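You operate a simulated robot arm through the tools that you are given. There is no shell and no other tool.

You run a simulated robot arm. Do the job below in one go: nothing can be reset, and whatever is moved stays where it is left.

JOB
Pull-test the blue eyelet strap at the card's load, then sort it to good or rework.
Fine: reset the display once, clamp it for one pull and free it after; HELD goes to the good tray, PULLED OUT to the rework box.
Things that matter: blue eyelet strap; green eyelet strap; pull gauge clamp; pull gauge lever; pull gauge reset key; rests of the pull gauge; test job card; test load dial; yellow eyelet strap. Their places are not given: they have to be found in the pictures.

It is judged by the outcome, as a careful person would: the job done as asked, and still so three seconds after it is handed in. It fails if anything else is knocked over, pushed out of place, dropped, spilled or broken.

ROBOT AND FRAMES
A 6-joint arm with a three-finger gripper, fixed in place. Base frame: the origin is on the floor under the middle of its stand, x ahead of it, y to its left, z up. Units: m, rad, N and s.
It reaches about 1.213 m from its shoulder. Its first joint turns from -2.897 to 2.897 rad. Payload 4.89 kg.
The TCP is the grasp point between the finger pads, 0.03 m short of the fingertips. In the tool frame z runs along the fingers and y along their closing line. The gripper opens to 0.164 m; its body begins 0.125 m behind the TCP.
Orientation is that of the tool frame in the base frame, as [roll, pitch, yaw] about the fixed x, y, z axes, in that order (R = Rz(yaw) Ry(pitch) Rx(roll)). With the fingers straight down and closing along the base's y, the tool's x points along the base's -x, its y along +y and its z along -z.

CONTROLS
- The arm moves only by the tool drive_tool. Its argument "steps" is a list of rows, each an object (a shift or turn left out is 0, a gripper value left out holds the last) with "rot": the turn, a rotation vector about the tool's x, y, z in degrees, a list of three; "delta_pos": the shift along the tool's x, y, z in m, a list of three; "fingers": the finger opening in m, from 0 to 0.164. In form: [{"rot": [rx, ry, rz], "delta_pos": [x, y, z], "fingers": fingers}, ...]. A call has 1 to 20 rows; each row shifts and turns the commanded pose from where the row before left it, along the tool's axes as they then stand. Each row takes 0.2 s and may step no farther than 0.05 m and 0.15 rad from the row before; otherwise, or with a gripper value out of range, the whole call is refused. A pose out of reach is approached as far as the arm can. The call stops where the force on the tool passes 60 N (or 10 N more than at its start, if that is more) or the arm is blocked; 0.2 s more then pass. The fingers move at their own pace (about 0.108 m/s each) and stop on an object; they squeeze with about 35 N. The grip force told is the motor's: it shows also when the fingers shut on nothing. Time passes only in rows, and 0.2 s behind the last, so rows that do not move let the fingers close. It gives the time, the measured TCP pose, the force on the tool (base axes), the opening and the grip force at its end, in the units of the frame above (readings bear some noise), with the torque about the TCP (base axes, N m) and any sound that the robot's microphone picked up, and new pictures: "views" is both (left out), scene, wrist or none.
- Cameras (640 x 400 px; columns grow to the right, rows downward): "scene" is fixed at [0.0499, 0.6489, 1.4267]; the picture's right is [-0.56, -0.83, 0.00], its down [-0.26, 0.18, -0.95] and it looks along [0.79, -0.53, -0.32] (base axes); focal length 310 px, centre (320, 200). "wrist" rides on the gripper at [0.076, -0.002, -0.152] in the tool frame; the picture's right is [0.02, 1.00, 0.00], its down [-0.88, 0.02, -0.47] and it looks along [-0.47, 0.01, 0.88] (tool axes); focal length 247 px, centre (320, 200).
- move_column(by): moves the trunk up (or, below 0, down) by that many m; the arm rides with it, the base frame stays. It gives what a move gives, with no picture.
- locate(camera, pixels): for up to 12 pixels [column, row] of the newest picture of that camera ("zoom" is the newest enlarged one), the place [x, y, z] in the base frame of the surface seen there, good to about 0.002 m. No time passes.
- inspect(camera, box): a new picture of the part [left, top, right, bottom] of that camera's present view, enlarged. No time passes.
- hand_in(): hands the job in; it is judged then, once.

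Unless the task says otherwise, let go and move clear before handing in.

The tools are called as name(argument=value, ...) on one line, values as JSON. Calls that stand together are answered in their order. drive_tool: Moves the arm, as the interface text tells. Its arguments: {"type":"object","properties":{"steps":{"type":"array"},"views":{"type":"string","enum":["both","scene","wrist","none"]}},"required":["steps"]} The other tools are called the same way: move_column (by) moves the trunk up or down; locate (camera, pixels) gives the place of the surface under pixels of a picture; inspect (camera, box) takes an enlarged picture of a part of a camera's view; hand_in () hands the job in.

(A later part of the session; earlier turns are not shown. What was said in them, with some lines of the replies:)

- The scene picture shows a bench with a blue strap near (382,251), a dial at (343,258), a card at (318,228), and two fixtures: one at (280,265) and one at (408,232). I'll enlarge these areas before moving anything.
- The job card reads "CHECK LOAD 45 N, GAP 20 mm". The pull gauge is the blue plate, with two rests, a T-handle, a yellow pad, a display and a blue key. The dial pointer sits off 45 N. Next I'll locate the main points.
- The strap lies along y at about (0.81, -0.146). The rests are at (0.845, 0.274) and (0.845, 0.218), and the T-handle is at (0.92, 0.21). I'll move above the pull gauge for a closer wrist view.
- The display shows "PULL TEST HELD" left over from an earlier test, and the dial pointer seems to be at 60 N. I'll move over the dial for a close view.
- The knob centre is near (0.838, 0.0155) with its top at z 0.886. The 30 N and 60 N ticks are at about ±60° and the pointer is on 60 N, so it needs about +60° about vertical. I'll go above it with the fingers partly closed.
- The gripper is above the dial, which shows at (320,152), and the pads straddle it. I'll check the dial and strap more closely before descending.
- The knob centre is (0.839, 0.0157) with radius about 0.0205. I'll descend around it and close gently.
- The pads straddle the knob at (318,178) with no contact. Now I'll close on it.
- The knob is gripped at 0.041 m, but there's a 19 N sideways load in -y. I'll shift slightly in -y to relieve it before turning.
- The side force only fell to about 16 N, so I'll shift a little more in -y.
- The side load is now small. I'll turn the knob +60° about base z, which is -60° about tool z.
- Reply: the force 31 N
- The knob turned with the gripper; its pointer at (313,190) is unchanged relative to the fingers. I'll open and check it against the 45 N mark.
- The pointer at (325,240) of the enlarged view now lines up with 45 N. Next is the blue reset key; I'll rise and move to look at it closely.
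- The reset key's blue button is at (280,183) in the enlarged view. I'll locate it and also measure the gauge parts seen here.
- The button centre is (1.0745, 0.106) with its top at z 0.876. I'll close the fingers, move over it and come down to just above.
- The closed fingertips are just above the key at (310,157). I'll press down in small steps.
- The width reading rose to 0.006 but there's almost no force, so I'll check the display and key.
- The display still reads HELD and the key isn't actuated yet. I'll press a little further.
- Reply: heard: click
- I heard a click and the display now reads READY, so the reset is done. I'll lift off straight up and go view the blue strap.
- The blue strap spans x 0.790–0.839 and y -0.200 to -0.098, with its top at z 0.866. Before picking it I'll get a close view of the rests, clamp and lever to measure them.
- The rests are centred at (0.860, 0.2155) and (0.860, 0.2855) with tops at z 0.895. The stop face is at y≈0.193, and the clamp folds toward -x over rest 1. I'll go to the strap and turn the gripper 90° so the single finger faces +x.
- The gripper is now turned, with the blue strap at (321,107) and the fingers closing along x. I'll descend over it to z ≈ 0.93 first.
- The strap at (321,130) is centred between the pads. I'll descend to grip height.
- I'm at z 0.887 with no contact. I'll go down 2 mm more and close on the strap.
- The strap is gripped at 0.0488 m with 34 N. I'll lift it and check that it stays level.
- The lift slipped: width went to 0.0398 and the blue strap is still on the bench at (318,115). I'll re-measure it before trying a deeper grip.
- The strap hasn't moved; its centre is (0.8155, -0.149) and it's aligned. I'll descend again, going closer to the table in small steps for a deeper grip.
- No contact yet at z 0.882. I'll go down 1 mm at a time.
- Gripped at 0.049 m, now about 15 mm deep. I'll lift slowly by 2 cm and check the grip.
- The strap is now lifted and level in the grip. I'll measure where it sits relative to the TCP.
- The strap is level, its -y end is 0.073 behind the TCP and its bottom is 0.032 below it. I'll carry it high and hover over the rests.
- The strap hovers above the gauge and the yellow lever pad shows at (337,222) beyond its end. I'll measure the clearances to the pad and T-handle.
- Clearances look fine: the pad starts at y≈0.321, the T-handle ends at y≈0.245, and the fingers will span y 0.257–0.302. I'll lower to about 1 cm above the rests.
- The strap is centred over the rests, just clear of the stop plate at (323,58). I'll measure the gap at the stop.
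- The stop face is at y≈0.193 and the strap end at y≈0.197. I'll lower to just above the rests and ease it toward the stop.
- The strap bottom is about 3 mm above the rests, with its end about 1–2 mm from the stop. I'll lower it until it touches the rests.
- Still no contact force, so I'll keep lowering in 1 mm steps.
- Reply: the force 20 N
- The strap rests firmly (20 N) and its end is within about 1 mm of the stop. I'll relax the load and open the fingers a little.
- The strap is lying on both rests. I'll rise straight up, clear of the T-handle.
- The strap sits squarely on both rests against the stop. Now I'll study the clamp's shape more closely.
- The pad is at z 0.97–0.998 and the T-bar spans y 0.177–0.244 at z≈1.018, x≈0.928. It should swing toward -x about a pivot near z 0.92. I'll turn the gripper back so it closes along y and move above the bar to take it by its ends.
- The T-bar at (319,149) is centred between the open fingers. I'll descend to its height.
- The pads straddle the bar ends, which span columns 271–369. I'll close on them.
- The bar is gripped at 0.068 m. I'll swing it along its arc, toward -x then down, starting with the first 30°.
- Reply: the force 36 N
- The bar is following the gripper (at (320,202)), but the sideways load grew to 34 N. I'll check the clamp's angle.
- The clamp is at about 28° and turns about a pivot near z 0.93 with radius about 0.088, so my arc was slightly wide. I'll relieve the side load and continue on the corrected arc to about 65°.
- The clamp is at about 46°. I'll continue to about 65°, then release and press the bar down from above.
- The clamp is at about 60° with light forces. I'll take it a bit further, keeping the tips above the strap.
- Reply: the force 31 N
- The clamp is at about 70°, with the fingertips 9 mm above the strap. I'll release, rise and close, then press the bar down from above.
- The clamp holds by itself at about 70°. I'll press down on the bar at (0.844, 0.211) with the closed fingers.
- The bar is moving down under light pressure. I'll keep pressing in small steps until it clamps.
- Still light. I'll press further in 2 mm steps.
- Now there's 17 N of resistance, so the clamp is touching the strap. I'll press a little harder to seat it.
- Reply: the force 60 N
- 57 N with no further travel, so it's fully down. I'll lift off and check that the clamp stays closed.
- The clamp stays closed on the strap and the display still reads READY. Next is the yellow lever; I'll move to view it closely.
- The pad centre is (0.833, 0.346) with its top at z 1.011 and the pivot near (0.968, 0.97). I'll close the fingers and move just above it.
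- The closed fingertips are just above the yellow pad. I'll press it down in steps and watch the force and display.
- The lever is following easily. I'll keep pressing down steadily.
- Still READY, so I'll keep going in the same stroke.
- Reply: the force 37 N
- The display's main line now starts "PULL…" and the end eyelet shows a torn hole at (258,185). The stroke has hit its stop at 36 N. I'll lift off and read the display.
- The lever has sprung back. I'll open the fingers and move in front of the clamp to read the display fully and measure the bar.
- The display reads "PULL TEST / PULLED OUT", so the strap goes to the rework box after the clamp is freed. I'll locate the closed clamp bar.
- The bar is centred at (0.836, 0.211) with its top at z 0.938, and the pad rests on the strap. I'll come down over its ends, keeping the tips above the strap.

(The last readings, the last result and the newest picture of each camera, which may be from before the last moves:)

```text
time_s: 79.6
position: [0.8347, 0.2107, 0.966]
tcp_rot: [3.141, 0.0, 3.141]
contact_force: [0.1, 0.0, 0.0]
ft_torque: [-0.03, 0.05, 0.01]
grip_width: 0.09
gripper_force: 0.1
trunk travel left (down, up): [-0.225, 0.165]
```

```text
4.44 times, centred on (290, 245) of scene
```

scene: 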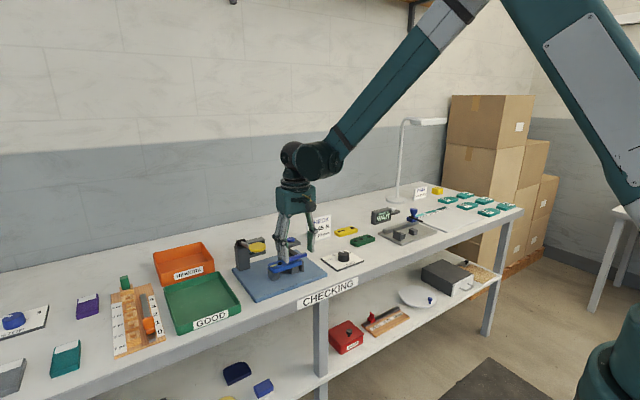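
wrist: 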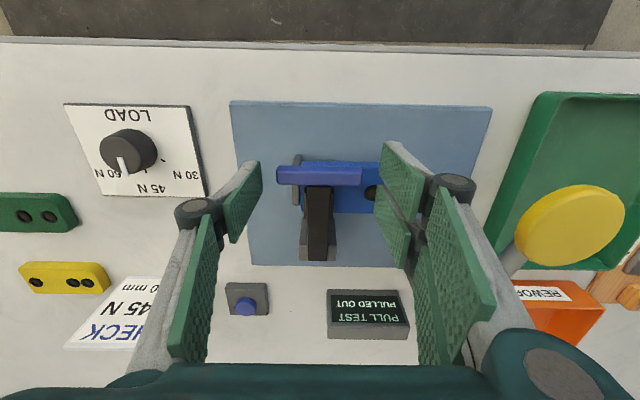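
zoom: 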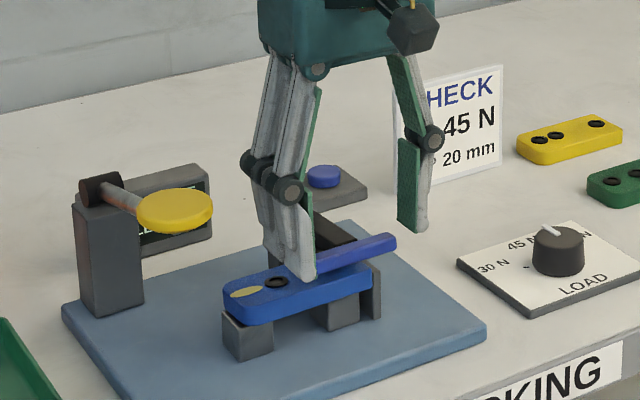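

Everything is clear. I'll go down to z ≈ 0.947 (tips just above the strap) and close on the bar ends.

drive_tool(steps=[{"delta_pos": [0, 0, 0.01]}, {"delta_pos": [0, 0, 0.009]}, {}, {"fingers": 0.06}, {"fingers": 0.05}, {}], views="wrist")

inspect(camera="scene", box=[250, 200, 330, 290])

```text
time_s: 81.0
position: [0.8341, 0.2105, 0.946]
tcp_rot: [3.141, 0.001, -3.14]
contact_force: [0.5, -3.2, -4.2]
ft_torque: [0.03, 0.39, 0.04]
grip_width: 0.0687
gripper_force: 45.2
trunk travel left (down, up): [-0.225, 0.165]
```

wrist: 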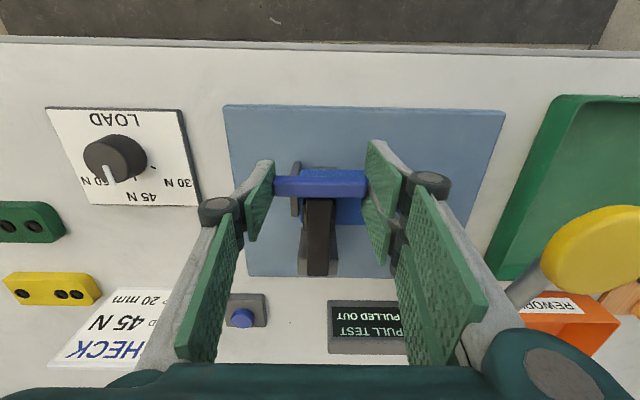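

```text
4.44 times, centred on (290, 245) of scene
```

zoom: 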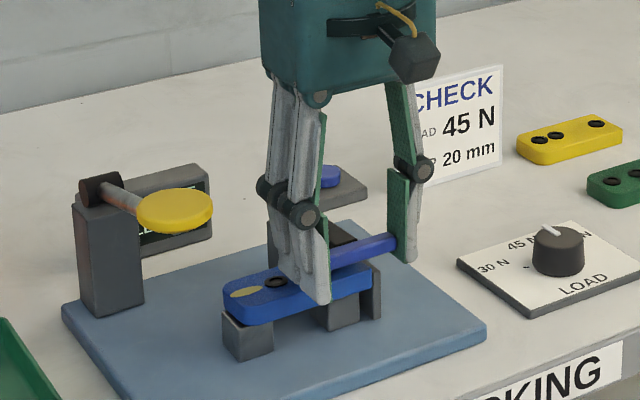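

The bar ends are gripped at 0.069 m. I'll swing it back up along the arc, starting with the first 30°.

drive_tool(steps=[{"delta_pos": [-0.0004, 0, -0.0079]}, {"delta_pos": [-0.001, 0, -0.0079]}, {"delta_pos": [-0.0017, 0, -0.0077]}, {"delta_pos": [-0.0024, 0, -0.0076]}, {"delta_pos": [-0.003, 0, -0.0073]}, {"delta_pos": [-0.0037, 0, -0.0071]}, {}])

inspect(camera="scene", box=[250, 200, 330, 290])

locate(camera="wrist", pixels=[[320, 180], [320, 185], [320, 190], [320, 195], [320, 200], [320, 175]])

```text
time_s: 82.6
position: [0.8475, 0.2095, 0.9911]
tcp_rot: [-3.141, 0.0, 3.141]
contact_force: [-9.8, 3.1, -9.9]
ft_torque: [0.15, 1.44, 0.21]
grip_width: 0.0694
gripper_force: 44.9
trunk travel left (down, up): [-0.225, 0.165]
```

scene: 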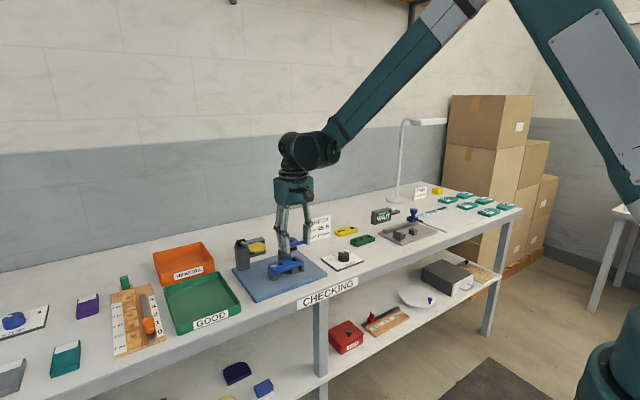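
wrist: 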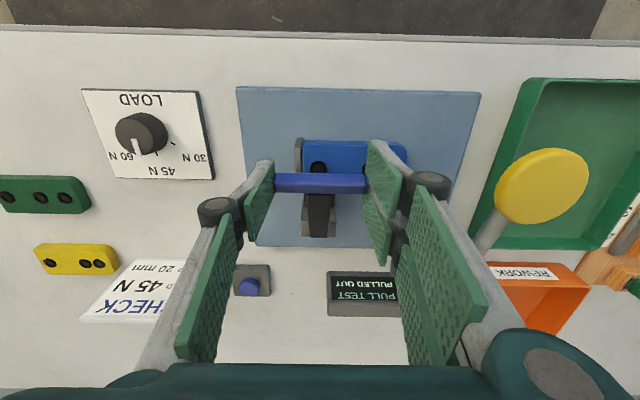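

```text
4.44 times, centred on (290, 245) of scene
```

zoom: 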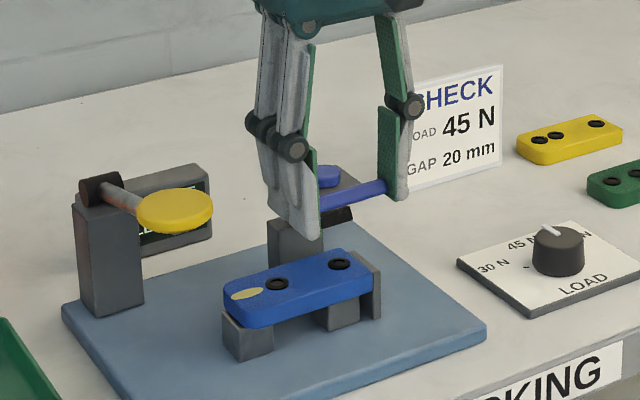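

```text
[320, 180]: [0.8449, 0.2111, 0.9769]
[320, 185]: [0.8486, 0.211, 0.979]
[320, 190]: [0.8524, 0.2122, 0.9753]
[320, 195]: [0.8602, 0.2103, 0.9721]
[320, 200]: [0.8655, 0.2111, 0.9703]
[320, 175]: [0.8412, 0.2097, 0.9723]
```

The clamp is coming up (about 62°) and the strap stays put on its rests. I'll continue the arc.

drive_tool(steps=[{"delta_pos": [-0.005, 0, -0.0081]}, {"delta_pos": [-0.0056, 0, -0.0077]}, {"delta_pos": [-0.0054, 0, -0.006]}, {"delta_pos": [-0.0058, 0, -0.0052]}, {"delta_pos": [-0.0063, 0, -0.0048]}, {"delta_pos": [-0.0067, 0, -0.0043]}, {}])

inspect(camera="scene", box=[250, 200, 330, 290])

locate(camera="wrist", pixels=[[320, 180], [320, 185], [320, 190], [320, 195], [320, 200], [320, 175]])

```text
time_s: 84.2
position: [0.8819, 0.2101, 1.0279]
tcp_rot: [-3.141, 0.0, 3.14]
contact_force: [-11.3, -10.0, -4.8]
ft_torque: [-0.41, 1.48, 0.12]
grip_width: 0.0694
gripper_force: 45.1
trunk travel left (down, up): [-0.225, 0.165]
```

scene: 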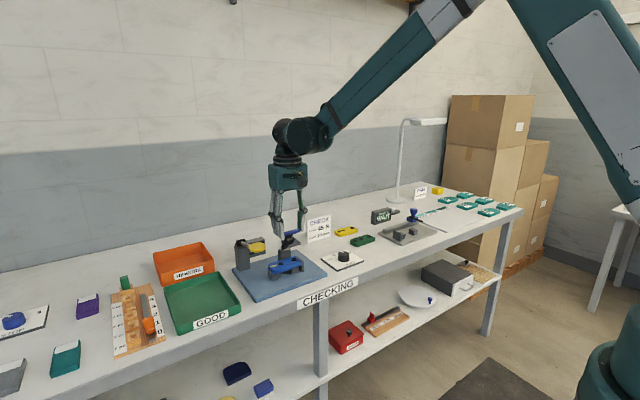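
wrist: 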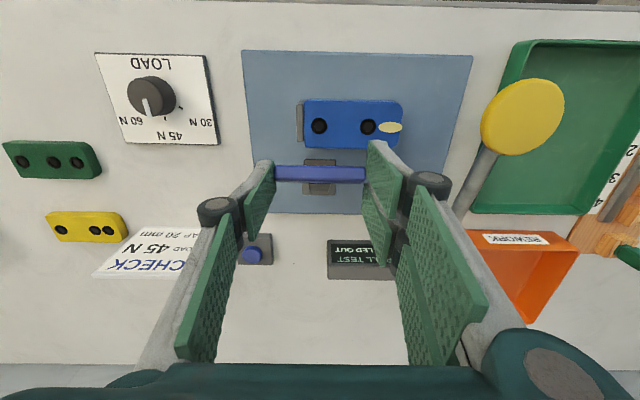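

```text
4.44 times, centred on (290, 245) of scene
```

zoom: 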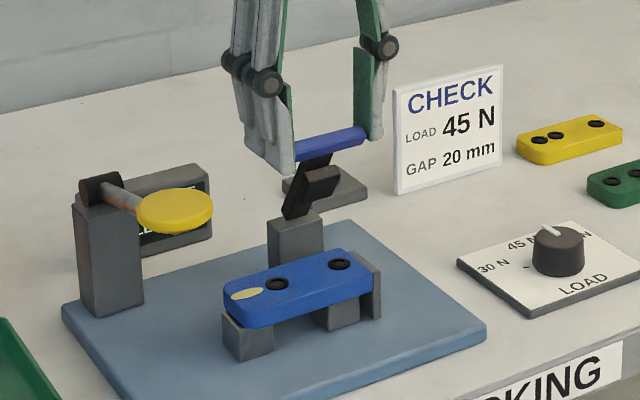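

```text
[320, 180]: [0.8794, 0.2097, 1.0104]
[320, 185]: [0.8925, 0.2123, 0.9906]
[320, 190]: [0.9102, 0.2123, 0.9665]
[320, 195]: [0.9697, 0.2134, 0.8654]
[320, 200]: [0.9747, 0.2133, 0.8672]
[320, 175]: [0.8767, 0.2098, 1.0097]
```

The clamp is at about 35°, with the bar near the pad tips. I'll finish the swing with more +x and less lift.

drive_tool(steps=[{"delta_pos": [-0.0068, 0, -0.002]}, {"delta_pos": [-0.007, 0, -0.002]}, {"delta_pos": [-0.0075, 0, -0.0015]}, {"delta_pos": [-0.0075, 0, -0.001]}, {"delta_pos": [-0.0075, 0, -0.0005]}, {"delta_pos": [-0.0075, 0, 0]}, {"delta_pos": [-0.005, 0, 0]}, {}])

inspect(camera="scene", box=[250, 200, 330, 290])

```text
time_s: 86.0
position: [0.9305, 0.2095, 1.0361]
tcp_rot: [3.141, 0.0, 3.141]
contact_force: [-12.3, -11.5, 14.7]
ft_torque: [-0.3, 1.35, -0.07]
grip_width: 0.0694
gripper_force: 44.6
trunk travel left (down, up): [-0.225, 0.165]
```

scene: 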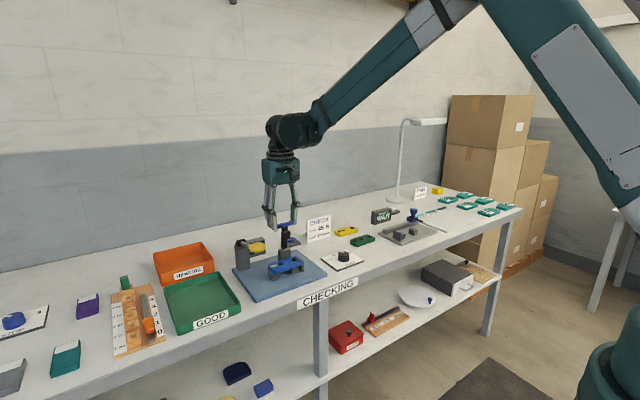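
wrist: 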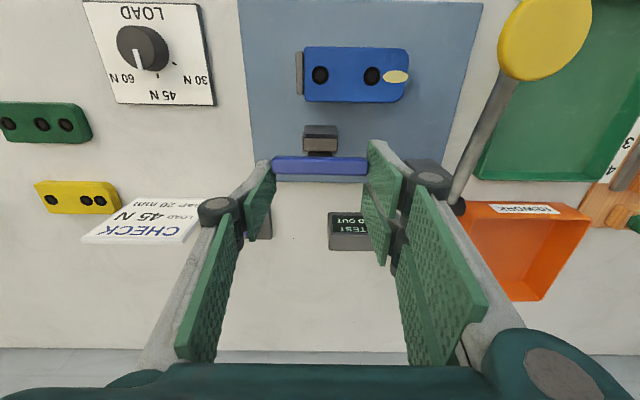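

```text
4.44 times, centred on (290, 245) of scene
```

zoom: 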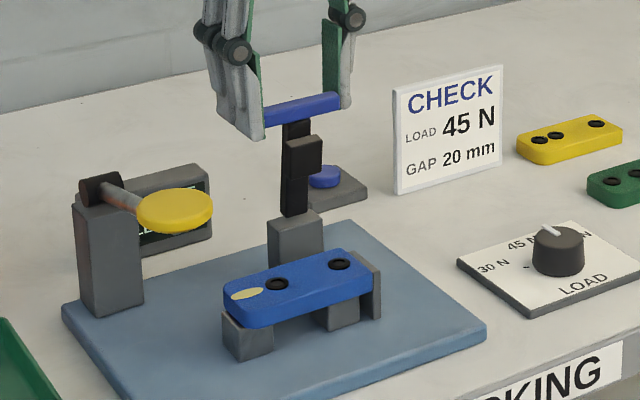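

drive_tool(steps=[{"delta_pos": [-0.004, 0, 0]}, {"delta_pos": [-0.004, 0, 0]}, {}], views="wrist")

locate(camera="wrist", pixels=[[320, 160], [320, 165], [320, 170], [320, 175], [320, 145]])

inspect(camera="scene", box=[250, 200, 330, 290])

```text
time_s: 86.8
position: [0.9387, 0.2103, 1.0364]
tcp_rot: [-3.141, 0.001, -3.141]
contact_force: [-13.6, -10.7, 2.8]
ft_torque: [-0.15, 1.42, -0.08]
grip_width: 0.069
gripper_force: 45.1
trunk travel left (down, up): [-0.225, 0.165]
```

wrist: 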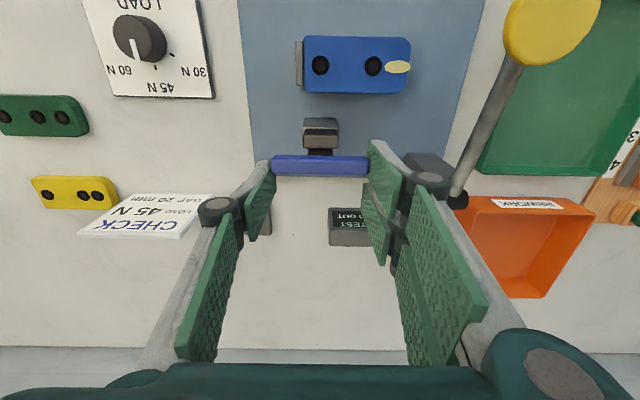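

```text
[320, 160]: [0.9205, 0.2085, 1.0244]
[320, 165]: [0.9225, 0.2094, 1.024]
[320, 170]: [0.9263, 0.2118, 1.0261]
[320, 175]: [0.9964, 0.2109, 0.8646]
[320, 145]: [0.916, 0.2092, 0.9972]
```

```text
4.44 times, centred on (290, 245) of scene
```

zoom: 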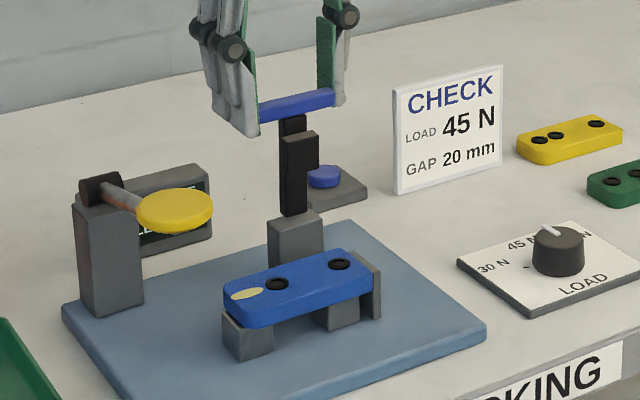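

It's about 3° from upright. I'll nudge it a little more, then release.

drive_tool(steps=[{"delta_pos": [-0.004, 0, 0]}, {"delta_pos": [-0.003, 0, 0]}, {}], views="wrist")

locate(camera="wrist", pixels=[[320, 154], [320, 158], [320, 162], [320, 166], [320, 170]])

```text
time_s: 87.6
position: [0.9454, 0.2111, 1.0351]
tcp_rot: [3.141, 0.0, 3.141]
contact_force: [-23.9, -11.2, -6.6]
ft_torque: [-0.14, 1.45, -0.11]
grip_width: 0.0689
gripper_force: 44.7
trunk travel left (down, up): [-0.225, 0.165]
```

wrist: 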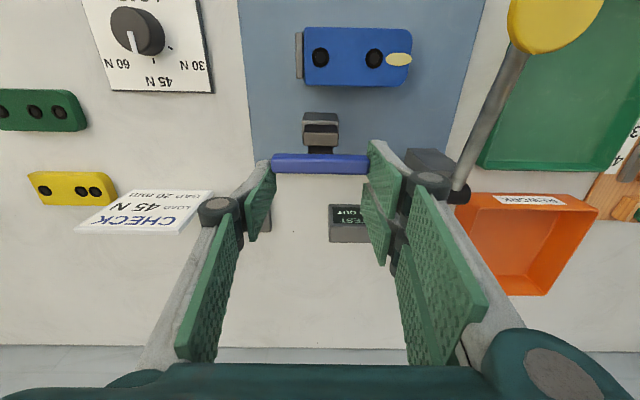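

```text
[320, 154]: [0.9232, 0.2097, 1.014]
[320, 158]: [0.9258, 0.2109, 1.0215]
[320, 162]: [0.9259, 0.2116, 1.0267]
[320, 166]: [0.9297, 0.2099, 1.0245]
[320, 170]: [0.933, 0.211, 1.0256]
```

The bar top is at x 0.926–0.933, z 1.026, matching its original upright pose with 24 N at its stop. I'll release and rise.

drive_tool(steps=[{"fingers": 0.09}, {"fingers": 0.1}, {"delta_pos": [0, 0, -0.02]}, {"delta_pos": [0, 0, -0.04]}, {"delta_pos": [0, 0, -0.04]}, {"delta_pos": [0.04, 0.02, 0]}, {"delta_pos": [0.044, 0.035, 0]}, {}])

inspect(camera="scene", box=[225, 205, 325, 290])

```text
refused: row 7 steps farther than a row can; nothing moved
```

```text
4.71 times, centred on (275, 248) of scene
```

zoom: 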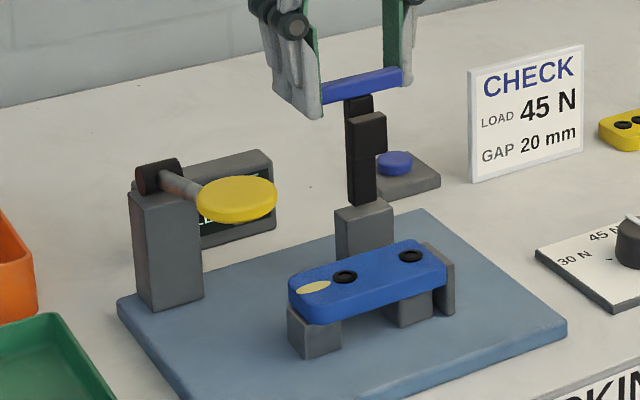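

One row was too long and the call was refused, so nothing moved. The clamp stands upright; I'll resend with shorter rows.

drive_tool(steps=[{"fingers": 0.09}, {"fingers": 0.1}, {"delta_pos": [0, 0, -0.02]}, {"delta_pos": [0, 0, -0.04]}, {"delta_pos": [0, 0, -0.035]}, {"delta_pos": [0.0283, 0.0187, 0]}, {"delta_pos": [0.0283, 0.0187, 0]}, {"delta_pos": [0.0284, 0.0186, 0]}, {}])

inspect(camera="scene", box=[225, 205, 325, 290])

```text
time_s: 89.6
position: [0.8609, 0.2672, 1.1305]
tcp_rot: [-3.142, 0.001, 3.141]
contact_force: [-1.0, 0.9, 0.6]
ft_torque: [-0.03, -0.07, 0.0]
grip_width: 0.1001
gripper_force: 0.2
trunk travel left (down, up): [-0.225, 0.165]
```

scene: 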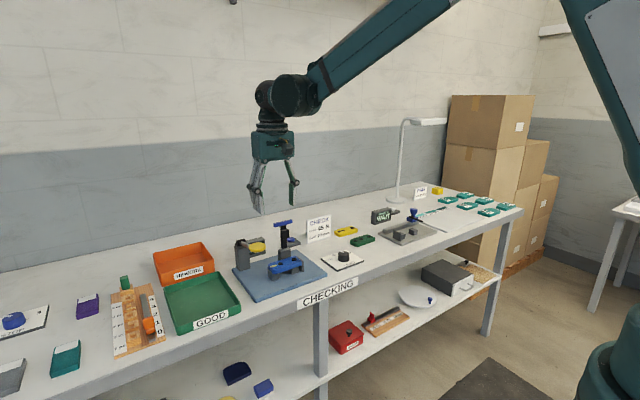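
wrist: 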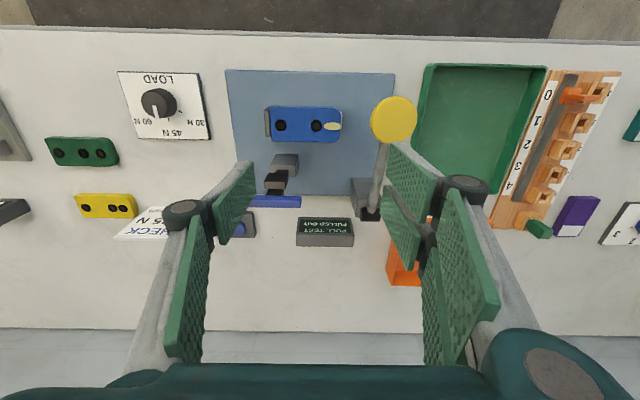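

```text
4.71 times, centred on (275, 248) of scene
```

zoom: 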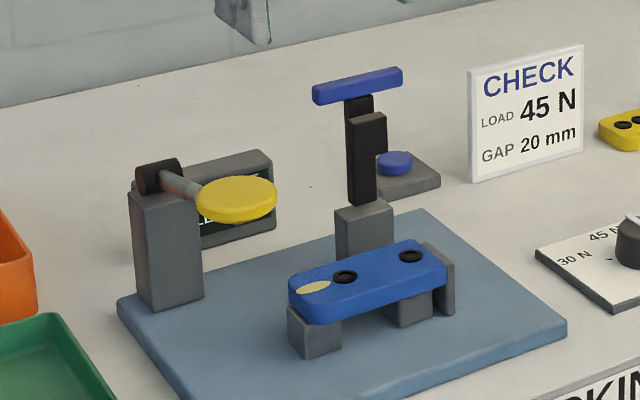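

The clamp is open and the strap lies free on its rests. I'll re-measure the strap and turn the gripper 90° again.

locate(camera="wrist", pixels=[[273, 108], [341, 112], [273, 135], [340, 138], [305, 107], [305, 138], [281, 125], [316, 126], [333, 126], [396, 118]])

drive_tool(steps=[{"rot": [0, 0, -7.5], "fingers": 0.075}, {"rot": [0, 0, -7.5]}, {"rot": [0, 0, -7.5]}, {"rot": [0, 0, -7.5]}, {"rot": [0, 0, -7.5]}, {"rot": [0, 0, -7.5]}, {"rot": [0, 0, -7.5]}, {"rot": [0, 0, -7.5]}, {"rot": [0, 0, -7.5]}, {"rot": [0, 0, -7.5]}, {"rot": [0, 0, -7.5]}, {"rot": [0, 0, -7.5]}, {}])

```text
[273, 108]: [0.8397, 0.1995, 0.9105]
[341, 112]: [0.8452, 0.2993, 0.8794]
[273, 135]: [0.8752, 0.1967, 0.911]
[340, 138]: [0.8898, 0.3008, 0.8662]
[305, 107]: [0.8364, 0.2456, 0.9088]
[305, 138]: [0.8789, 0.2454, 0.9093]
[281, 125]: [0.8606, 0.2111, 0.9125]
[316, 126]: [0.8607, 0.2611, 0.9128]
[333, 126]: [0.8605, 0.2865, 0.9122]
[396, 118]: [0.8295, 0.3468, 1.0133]
```

```text
time_s: 92.4
position: [0.861, 0.2667, 1.1295]
tcp_rot: [-3.141, 0.0, -1.568]
contact_force: [0.2, -0.2, 0.0]
ft_torque: [-0.01, 0.06, -0.01]
grip_width: 0.075
gripper_force: 0.0
trunk travel left (down, up): [-0.225, 0.165]
```

scene: 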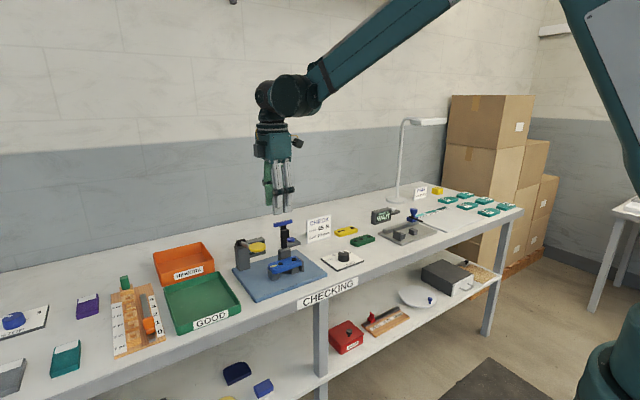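
wrist: 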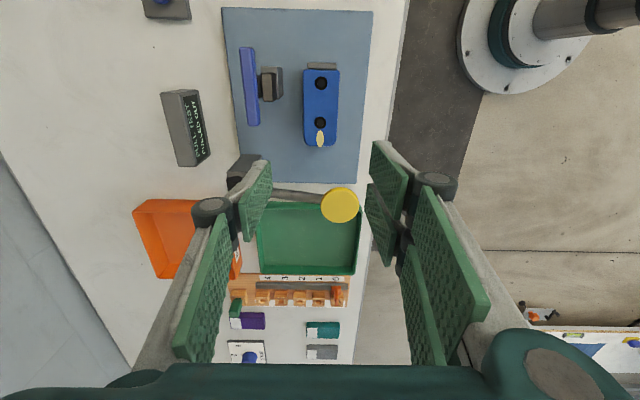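

The strap is still at x 0.8605, y 0.195–0.297. I'll descend straight over it, as before.

drive_tool(steps=[{"delta_pos": [0, 0, 0.04]}, {"delta_pos": [0, 0, 0.04]}, {"delta_pos": [0, 0, 0.04]}, {"delta_pos": [0, 0, 0.04]}, {"delta_pos": [0, 0, 0.02]}, {}])

inspect(camera="scene", box=[235, 200, 325, 290])

```text
time_s: 93.8
position: [0.8609, 0.2683, 0.9489]
tcp_rot: [-3.141, 0.001, -1.57]
contact_force: [0.3, 0.0, -0.5]
ft_torque: [0.02, 0.05, 0.01]
grip_width: 0.0748
gripper_force: 0.1
trunk travel left (down, up): [-0.225, 0.165]
```

scene: 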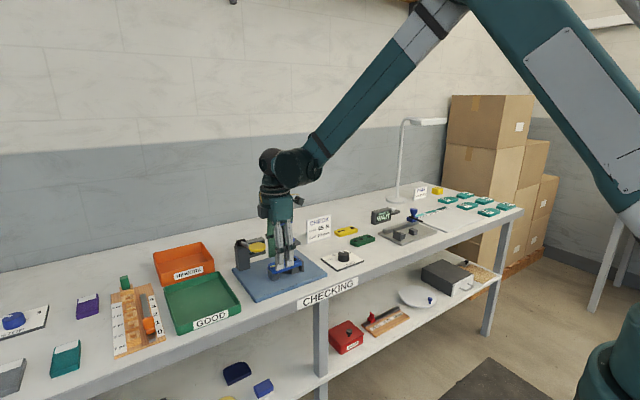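
wrist: 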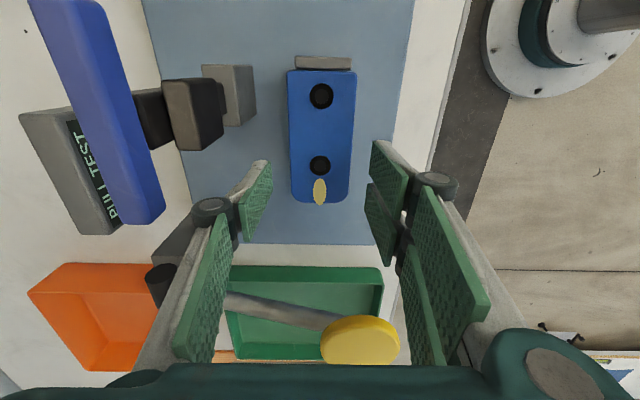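

```text
4.44 times, centred on (280, 245) of scene
```

zoom: 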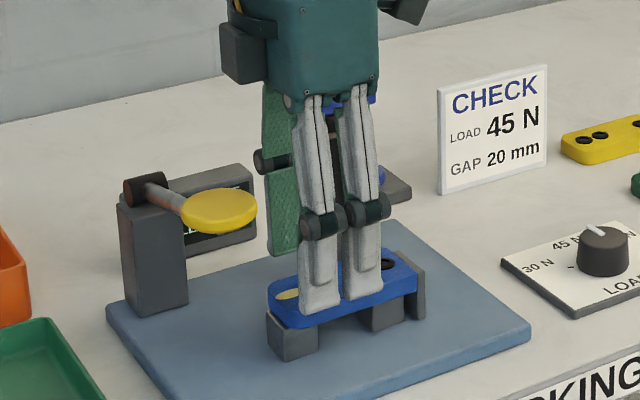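

The strap at (321,135) is centred between the pads. I'll descend to z ≈ 0.921 and close.

drive_tool(steps=[{"delta_pos": [0, 0, 0.012]}, {"delta_pos": [0, 0, 0.01]}, {"delta_pos": [0, 0, 0.006]}, {}, {"fingers": 0.04}, {"fingers": 0.0}, {}, {}])

```text
time_s: 95.6
position: [0.8612, 0.2673, 0.9224]
tcp_rot: [3.141, 0.001, -1.57]
contact_force: [0.0, 0.9, -0.5]
ft_torque: [0.01, 0.01, 0.02]
grip_width: 0.0487
gripper_force: 35.2
trunk travel left (down, up): [-0.225, 0.165]
```

scene: 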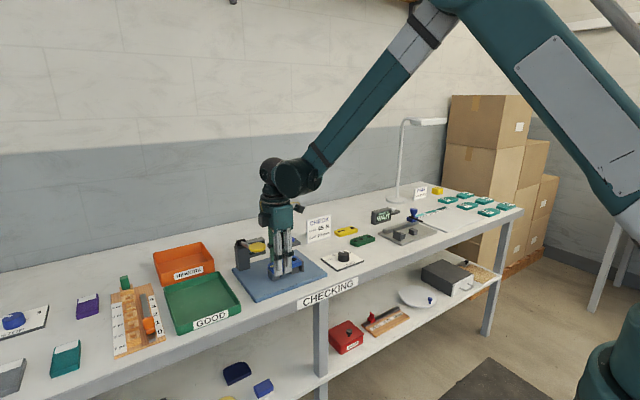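
wrist: 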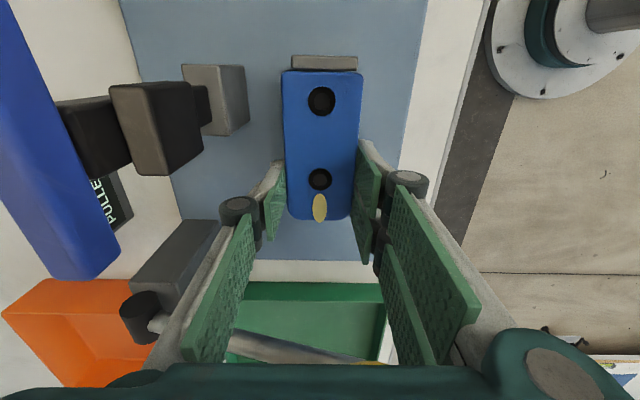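

The strap is gripped at 0.0487 m with 35 N. I'll lift it straight up and confirm that it comes along.

drive_tool(steps=[{}, {"delta_pos": [0, 0, -0.004]}, {"delta_pos": [0, 0, -0.008]}, {"delta_pos": [0, 0, -0.015]}, {"delta_pos": [0, 0, -0.025]}, {"delta_pos": [0, 0, -0.035]}, {"delta_pos": [0, 0, -0.04]}, {"delta_pos": [0, 0, -0.04]}, {"delta_pos": [0, 0, -0.04]}, {}])

inspect(camera="scene", box=[140, 170, 330, 310])

```text
time_s: 97.8
position: [0.8608, 0.2668, 1.1311]
tcp_rot: [3.142, -0.001, -1.57]
contact_force: [0.2, 0.1, -0.2]
ft_torque: [0.03, -0.1, -0.02]
grip_width: 0.0485
gripper_force: 35.2
trunk travel left (down, up): [-0.225, 0.165]
```

scene: 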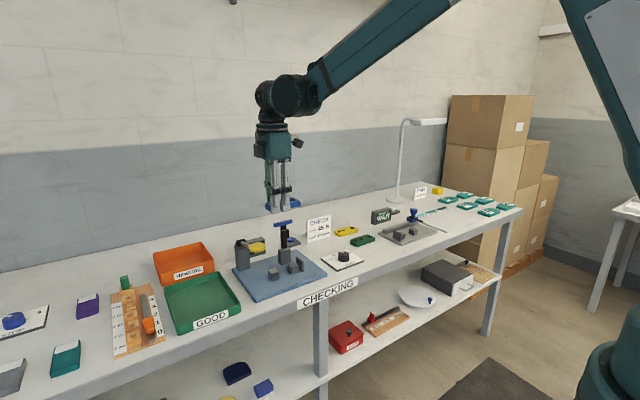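
wrist: 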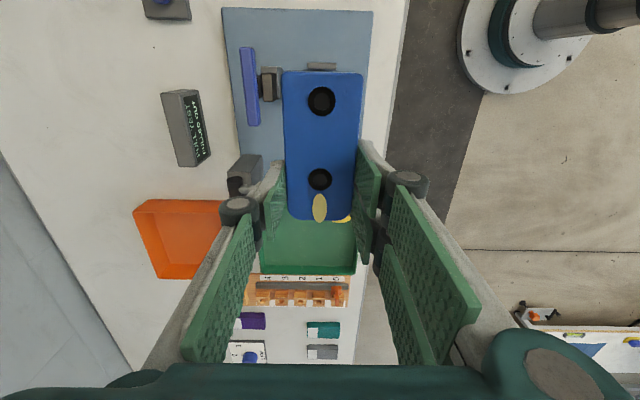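

```text
2.86 times, centred on (235, 240) of scene
```

zoom: 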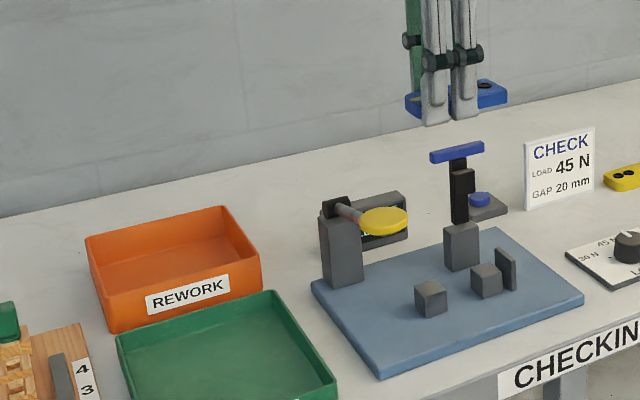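

The strap is held level and the gauge is undisturbed. I'll measure the rework box accurately.

locate(camera="zoom", pixels=[[88, 240], [224, 208], [258, 258], [112, 318], [110, 330], [262, 285], [170, 260], [210, 240], [140, 285], [195, 280], [240, 250], [100, 275]])

locate(camera="wrist", pixels=[[136, 212], [218, 200], [158, 276], [180, 240], [200, 270], [155, 205], [147, 240], [200, 215], [212, 225], [170, 225]])

```text
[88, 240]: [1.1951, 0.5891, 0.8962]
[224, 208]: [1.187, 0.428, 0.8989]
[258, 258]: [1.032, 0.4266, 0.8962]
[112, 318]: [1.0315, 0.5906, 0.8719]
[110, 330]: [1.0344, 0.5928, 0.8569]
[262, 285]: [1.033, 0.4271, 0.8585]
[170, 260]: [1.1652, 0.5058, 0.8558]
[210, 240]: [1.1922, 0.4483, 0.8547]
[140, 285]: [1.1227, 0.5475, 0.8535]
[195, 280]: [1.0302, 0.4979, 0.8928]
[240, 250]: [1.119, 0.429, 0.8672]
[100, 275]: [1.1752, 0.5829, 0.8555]
```

```text
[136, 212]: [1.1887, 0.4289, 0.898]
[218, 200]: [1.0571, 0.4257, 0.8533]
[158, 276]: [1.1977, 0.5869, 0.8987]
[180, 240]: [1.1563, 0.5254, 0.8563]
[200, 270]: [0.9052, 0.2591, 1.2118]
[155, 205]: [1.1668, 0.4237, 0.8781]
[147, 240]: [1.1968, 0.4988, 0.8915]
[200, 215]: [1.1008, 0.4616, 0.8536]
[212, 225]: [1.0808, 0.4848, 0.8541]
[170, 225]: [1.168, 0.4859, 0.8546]
```

The rework box spans x 1.03–1.195 and y 0.425–0.592, with rim z 0.898 and floor z 0.854. I'll carry the strap high toward a point above it, in two stages to check reach.

drive_tool(steps=[{"delta_pos": [-0.032, -0.0295, 0]}, {"delta_pos": [-0.032, -0.0295, 0]}, {"delta_pos": [-0.032, -0.0295, 0]}, {"delta_pos": [-0.032, -0.0295, 0]}, {"delta_pos": [-0.032, -0.0295, 0]}, {}])

```text
time_s: 99.2
position: [1.0089, 0.4297, 1.127]
tcp_rot: [-3.141, 0.001, -1.57]
contact_force: [-0.3, 0.3, -1.2]
ft_torque: [-0.08, 0.1, 0.03]
grip_width: 0.0486
gripper_force: 34.8
trunk travel left (down, up): [-0.225, 0.165]
```

scene: 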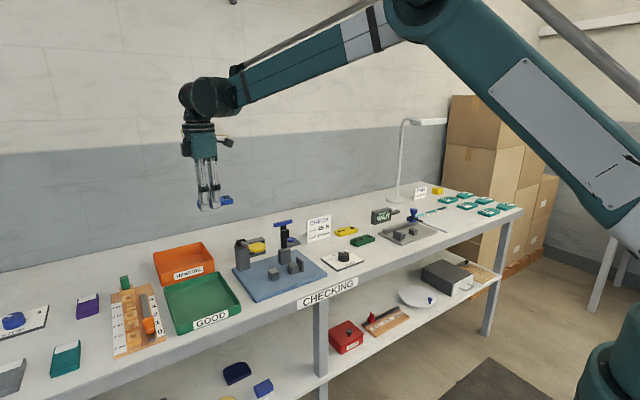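
wrist: 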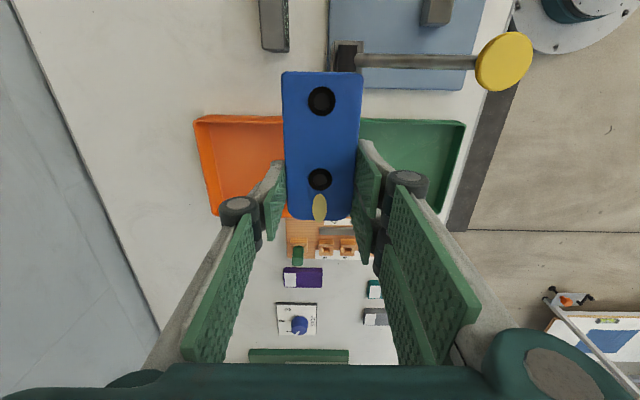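

The arm still has reach in hand. I'll continue above the box and lower partway.

drive_tool(steps=[{"delta_pos": [-0.032, -0.0305, 0]}, {"delta_pos": [-0.032, -0.0305, 0.01]}, {"delta_pos": [-0.031, -0.031, 0.02]}, {"delta_pos": [0, 0, 0.03]}, {}])

```text
time_s: 100.4
position: [1.0996, 0.521, 1.0675]
tcp_rot: [-3.141, 0.0, -1.571]
contact_force: [0.6, 0.4, -0.6]
ft_torque: [-0.01, 0.05, -0.03]
grip_width: 0.0486
gripper_force: 35.1
trunk travel left (down, up): [-0.225, 0.165]
```

scene: 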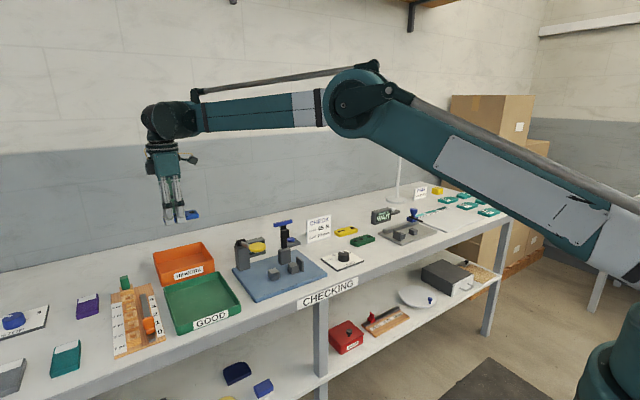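
wrist: 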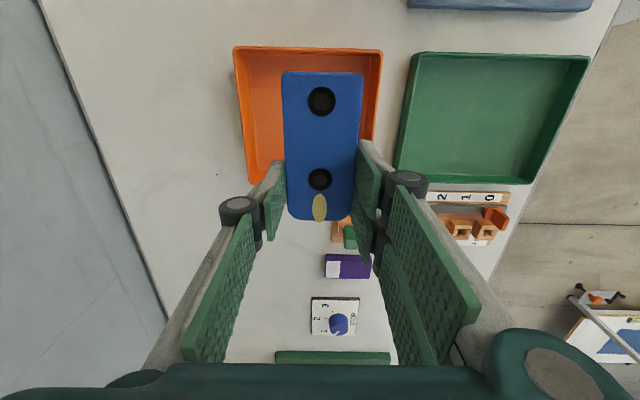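

The strap is over the orange box, which shows at (310,115). I'll shift slightly farther in and lower to just above the rim.

drive_tool(steps=[{"delta_pos": [-0.002, -0.008, 0.03]}, {"delta_pos": [0, 0, 0.03]}, {"delta_pos": [0, 0, 0.03]}, {}])

inspect(camera="scene", box=[130, 170, 260, 300])

```text
time_s: 101.4
position: [1.1067, 0.5221, 0.9783]
tcp_rot: [3.14, 0.0, -1.57]
contact_force: [-0.1, 0.0, -0.8]
ft_torque: [0.0, 0.06, 0.06]
grip_width: 0.0486
gripper_force: 34.8
trunk travel left (down, up): [-0.225, 0.165]
```

scene: 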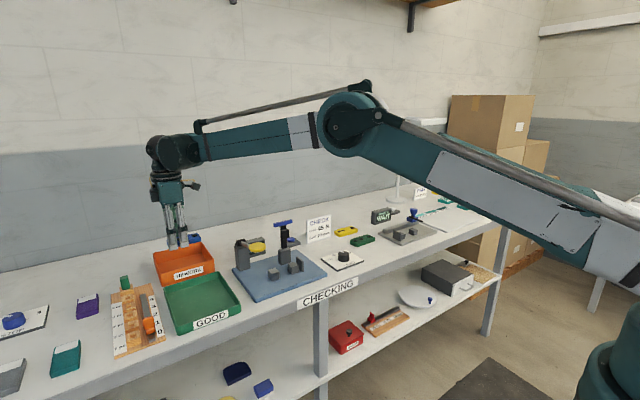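
wrist: 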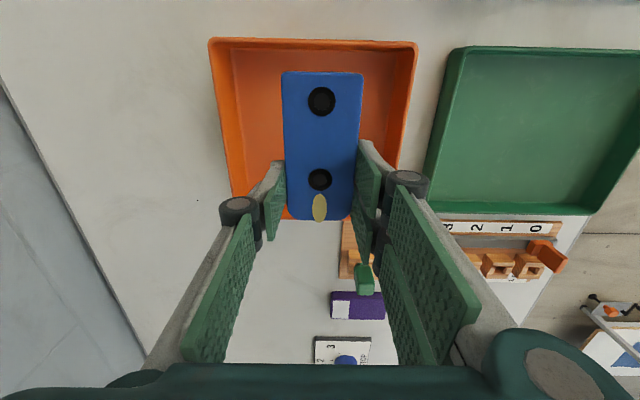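

```text
3.08 times, centred on (195, 235) of scene
```

zoom: 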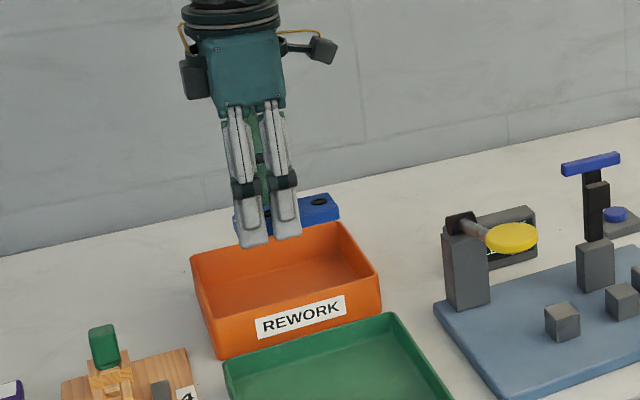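

There's still reach. I'll lower into the box, finishing in small steps.

drive_tool(steps=[{"delta_pos": [0, -0.001, 0.025]}, {"delta_pos": [0, 0, 0.025]}, {"delta_pos": [0, 0, 0.02]}, {"delta_pos": [0, 0, 0.01]}, {}])

inspect(camera="scene", box=[130, 190, 240, 300])

```text
time_s: 102.6
position: [1.1082, 0.5222, 0.8996]
tcp_rot: [3.141, 0.0, -1.572]
contact_force: [0.0, -0.5, -1.1]
ft_torque: [0.01, 0.02, 0.01]
grip_width: 0.0484
gripper_force: 34.8
trunk travel left (down, up): [-0.225, 0.165]
```

scene: 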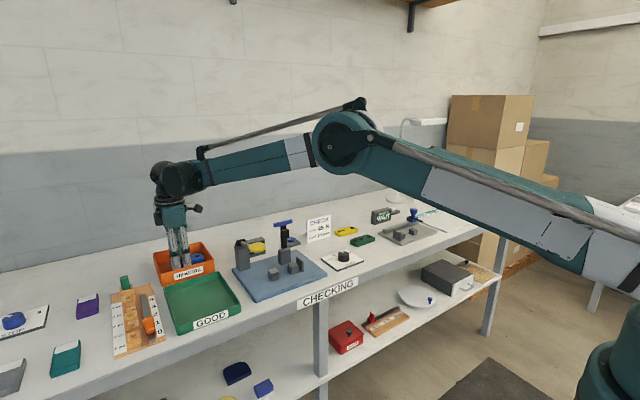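
wrist: 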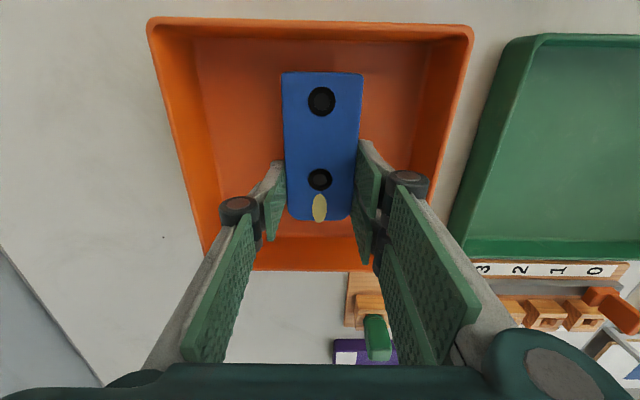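

```text
3.64 times, centred on (185, 245) of scene
```

zoom: 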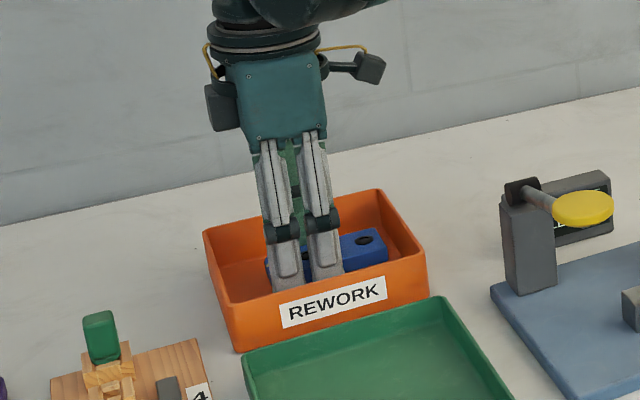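

The strap is inside the box, about 18 mm above the floor. I'll lower another 11 mm and watch the force.

drive_tool(steps=[{"delta_pos": [0, 0, 0.005]}, {"delta_pos": [0, 0, 0.004]}, {"delta_pos": [0, 0, 0.002]}, {}], views="none")

```text
time_s: 103.6
position: [1.1092, 0.5218, 0.8873]
tcp_rot: [-3.141, -0.002, -1.57]
contact_force: [0.2, -0.3, -0.4]
ft_torque: [0.01, 0.01, -0.01]
grip_width: 0.0487
gripper_force: 34.8
trunk travel left (down, up): [-0.225, 0.165]
```

The tips are about 3 mm above the box floor with no contact. I'll open the fingers gently to let the strap settle.

drive_tool(steps=[{"fingers": 0.055}, {"fingers": 0.07}, {}, {}])

```text
time_s: 104.6
position: [1.109, 0.5224, 0.8889]
tcp_rot: [3.141, 0.0, -1.571]
contact_force: [-0.2, 0.1, -0.2]
ft_torque: [-0.03, 0.01, 0.02]
grip_width: 0.0702
gripper_force: 0.1
trunk travel left (down, up): [-0.225, 0.165]
```

scene: 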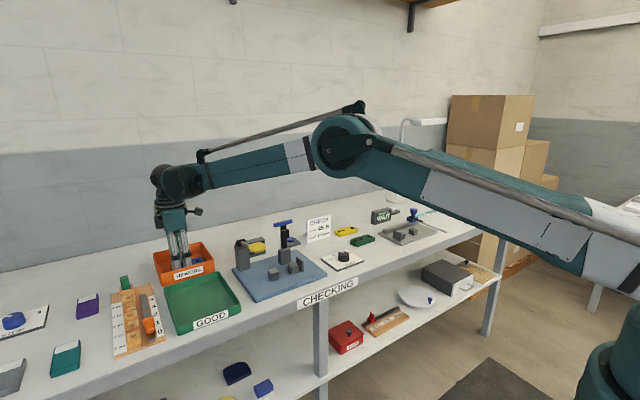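
wrist: 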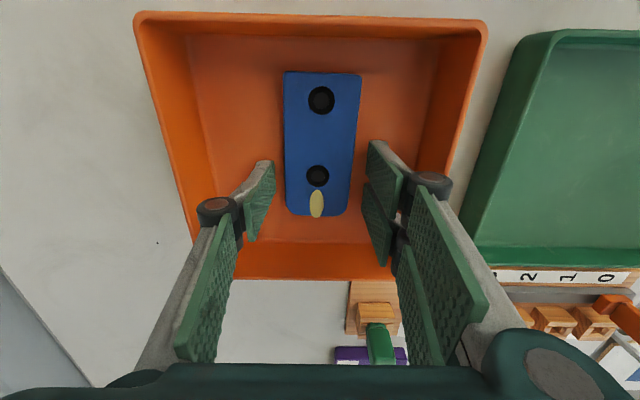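

The strap lies flat in the rework box. I'll rise straight up and retreat clear.

drive_tool(steps=[{"delta_pos": [0, 0, -0.015]}, {"delta_pos": [0, 0, -0.03]}, {"delta_pos": [0, 0, -0.04]}, {"delta_pos": [0, 0, -0.045]}, {"delta_pos": [0, 0, -0.045]}, {"delta_pos": [0, 0, -0.045]}, {"delta_pos": [0, 0, -0.04]}, {"delta_pos": [0.03, 0.035, 0]}, {"delta_pos": [0.03, 0.035, 0]}, {"delta_pos": [0.03, 0.035, 0]}, {"delta_pos": [0.03, 0.035, 0]}, {"delta_pos": [0.03, 0.035, 0]}, {"delta_pos": [0.03, 0.035, 0]}, {"delta_pos": [0.03, 0.035, 0]}, {"delta_pos": [0.03, 0.035, 0]}, {}])

inspect(camera="scene", box=[130, 200, 330, 320])

inspect(camera="scene", box=[290, 190, 450, 280])

```text
time_s: 108.0
position: [0.8299, 0.2821, 1.1474]
tcp_rot: [3.14, -0.001, -1.57]
contact_force: [0.0, -0.2, 0.8]
ft_torque: [0.07, -0.18, -0.01]
grip_width: 0.0695
gripper_force: 0.1
trunk travel left (down, up): [-0.225, 0.165]
```

scene: 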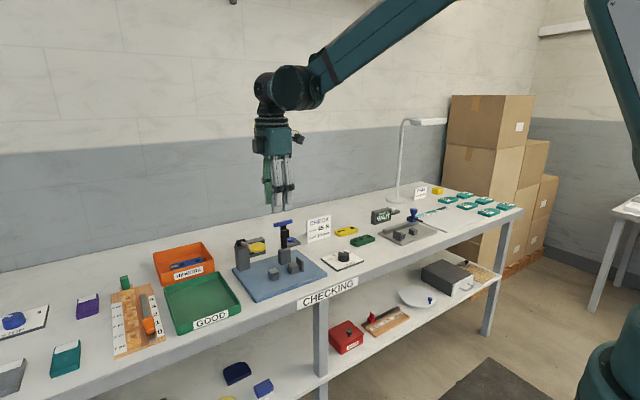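
wrist: 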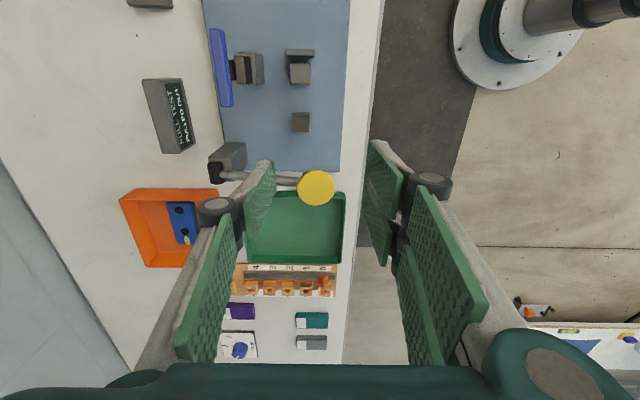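

```text
3.20 times, centred on (230, 260) of scene
```

zoom: 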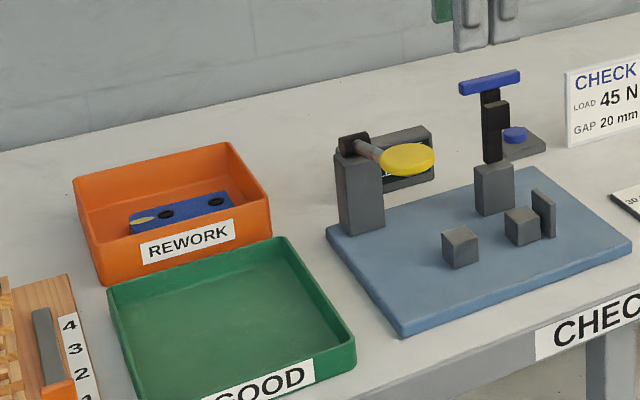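

```text
4.00 times, centred on (370, 235) of scene
```

zoom: 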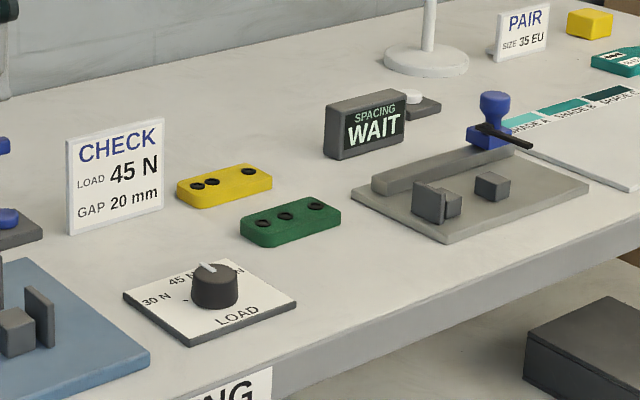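

The strap rests in the rework box, the clamp is open, the lever is back, and the display still reads PULLED OUT. The other straps and items look undisturbed. I'll pull the arm clear of the bench before handing in.

drive_tool(steps=[{"delta_pos": [0, 0.04, -0.02]}, {"delta_pos": [0, 0.04, -0.02]}, {"delta_pos": [0, 0.04, -0.02]}, {"delta_pos": [0, 0.04, -0.02]}, {}, {}], views="scene")

```text
time_s: 109.4
position: [0.6683, 0.2854, 1.227]
tcp_rot: [3.141, 0.0, -1.571]
contact_force: [-0.3, 0.0, 0.6]
ft_torque: [0.01, -0.05, 0.01]
grip_width: 0.0701
gripper_force: 0.1
trunk travel left (down, up): [-0.225, 0.165]
```

scene: 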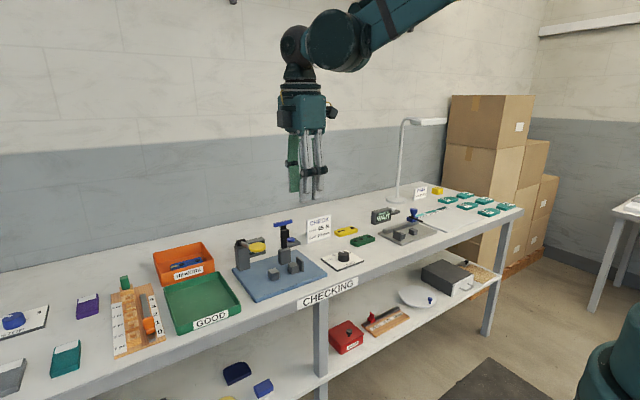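

The arm is clear, and the blue strap is in the rework box at (185,265) with the gauge freed. I'm handing in the job.

hand_in()

```text
The job is handed in.
```

The blue eyelet strap failed its pull test at 45 N. The display read PULLED OUT, so I put the strap in the rework box. The job has been handed in, but no verdict on it has come back yet.

- **Load:** the dial was on 60 N, so I turned it to the card's 45 N.
- **Reset:** I pressed the reset key once; the display went from an old HELD reading to READY.
- **Pull:** I clamped the strap on the rests for one pull. The torn eyelet was visible afterwards.
- **After the test:** I swung the clamp back upright, and the lever returned on its own. In the last pictures nothing else looked moved.

My first attempt to pick the strap up slipped. It stayed in place on the bench, and a deeper grip lifted it on the second try.
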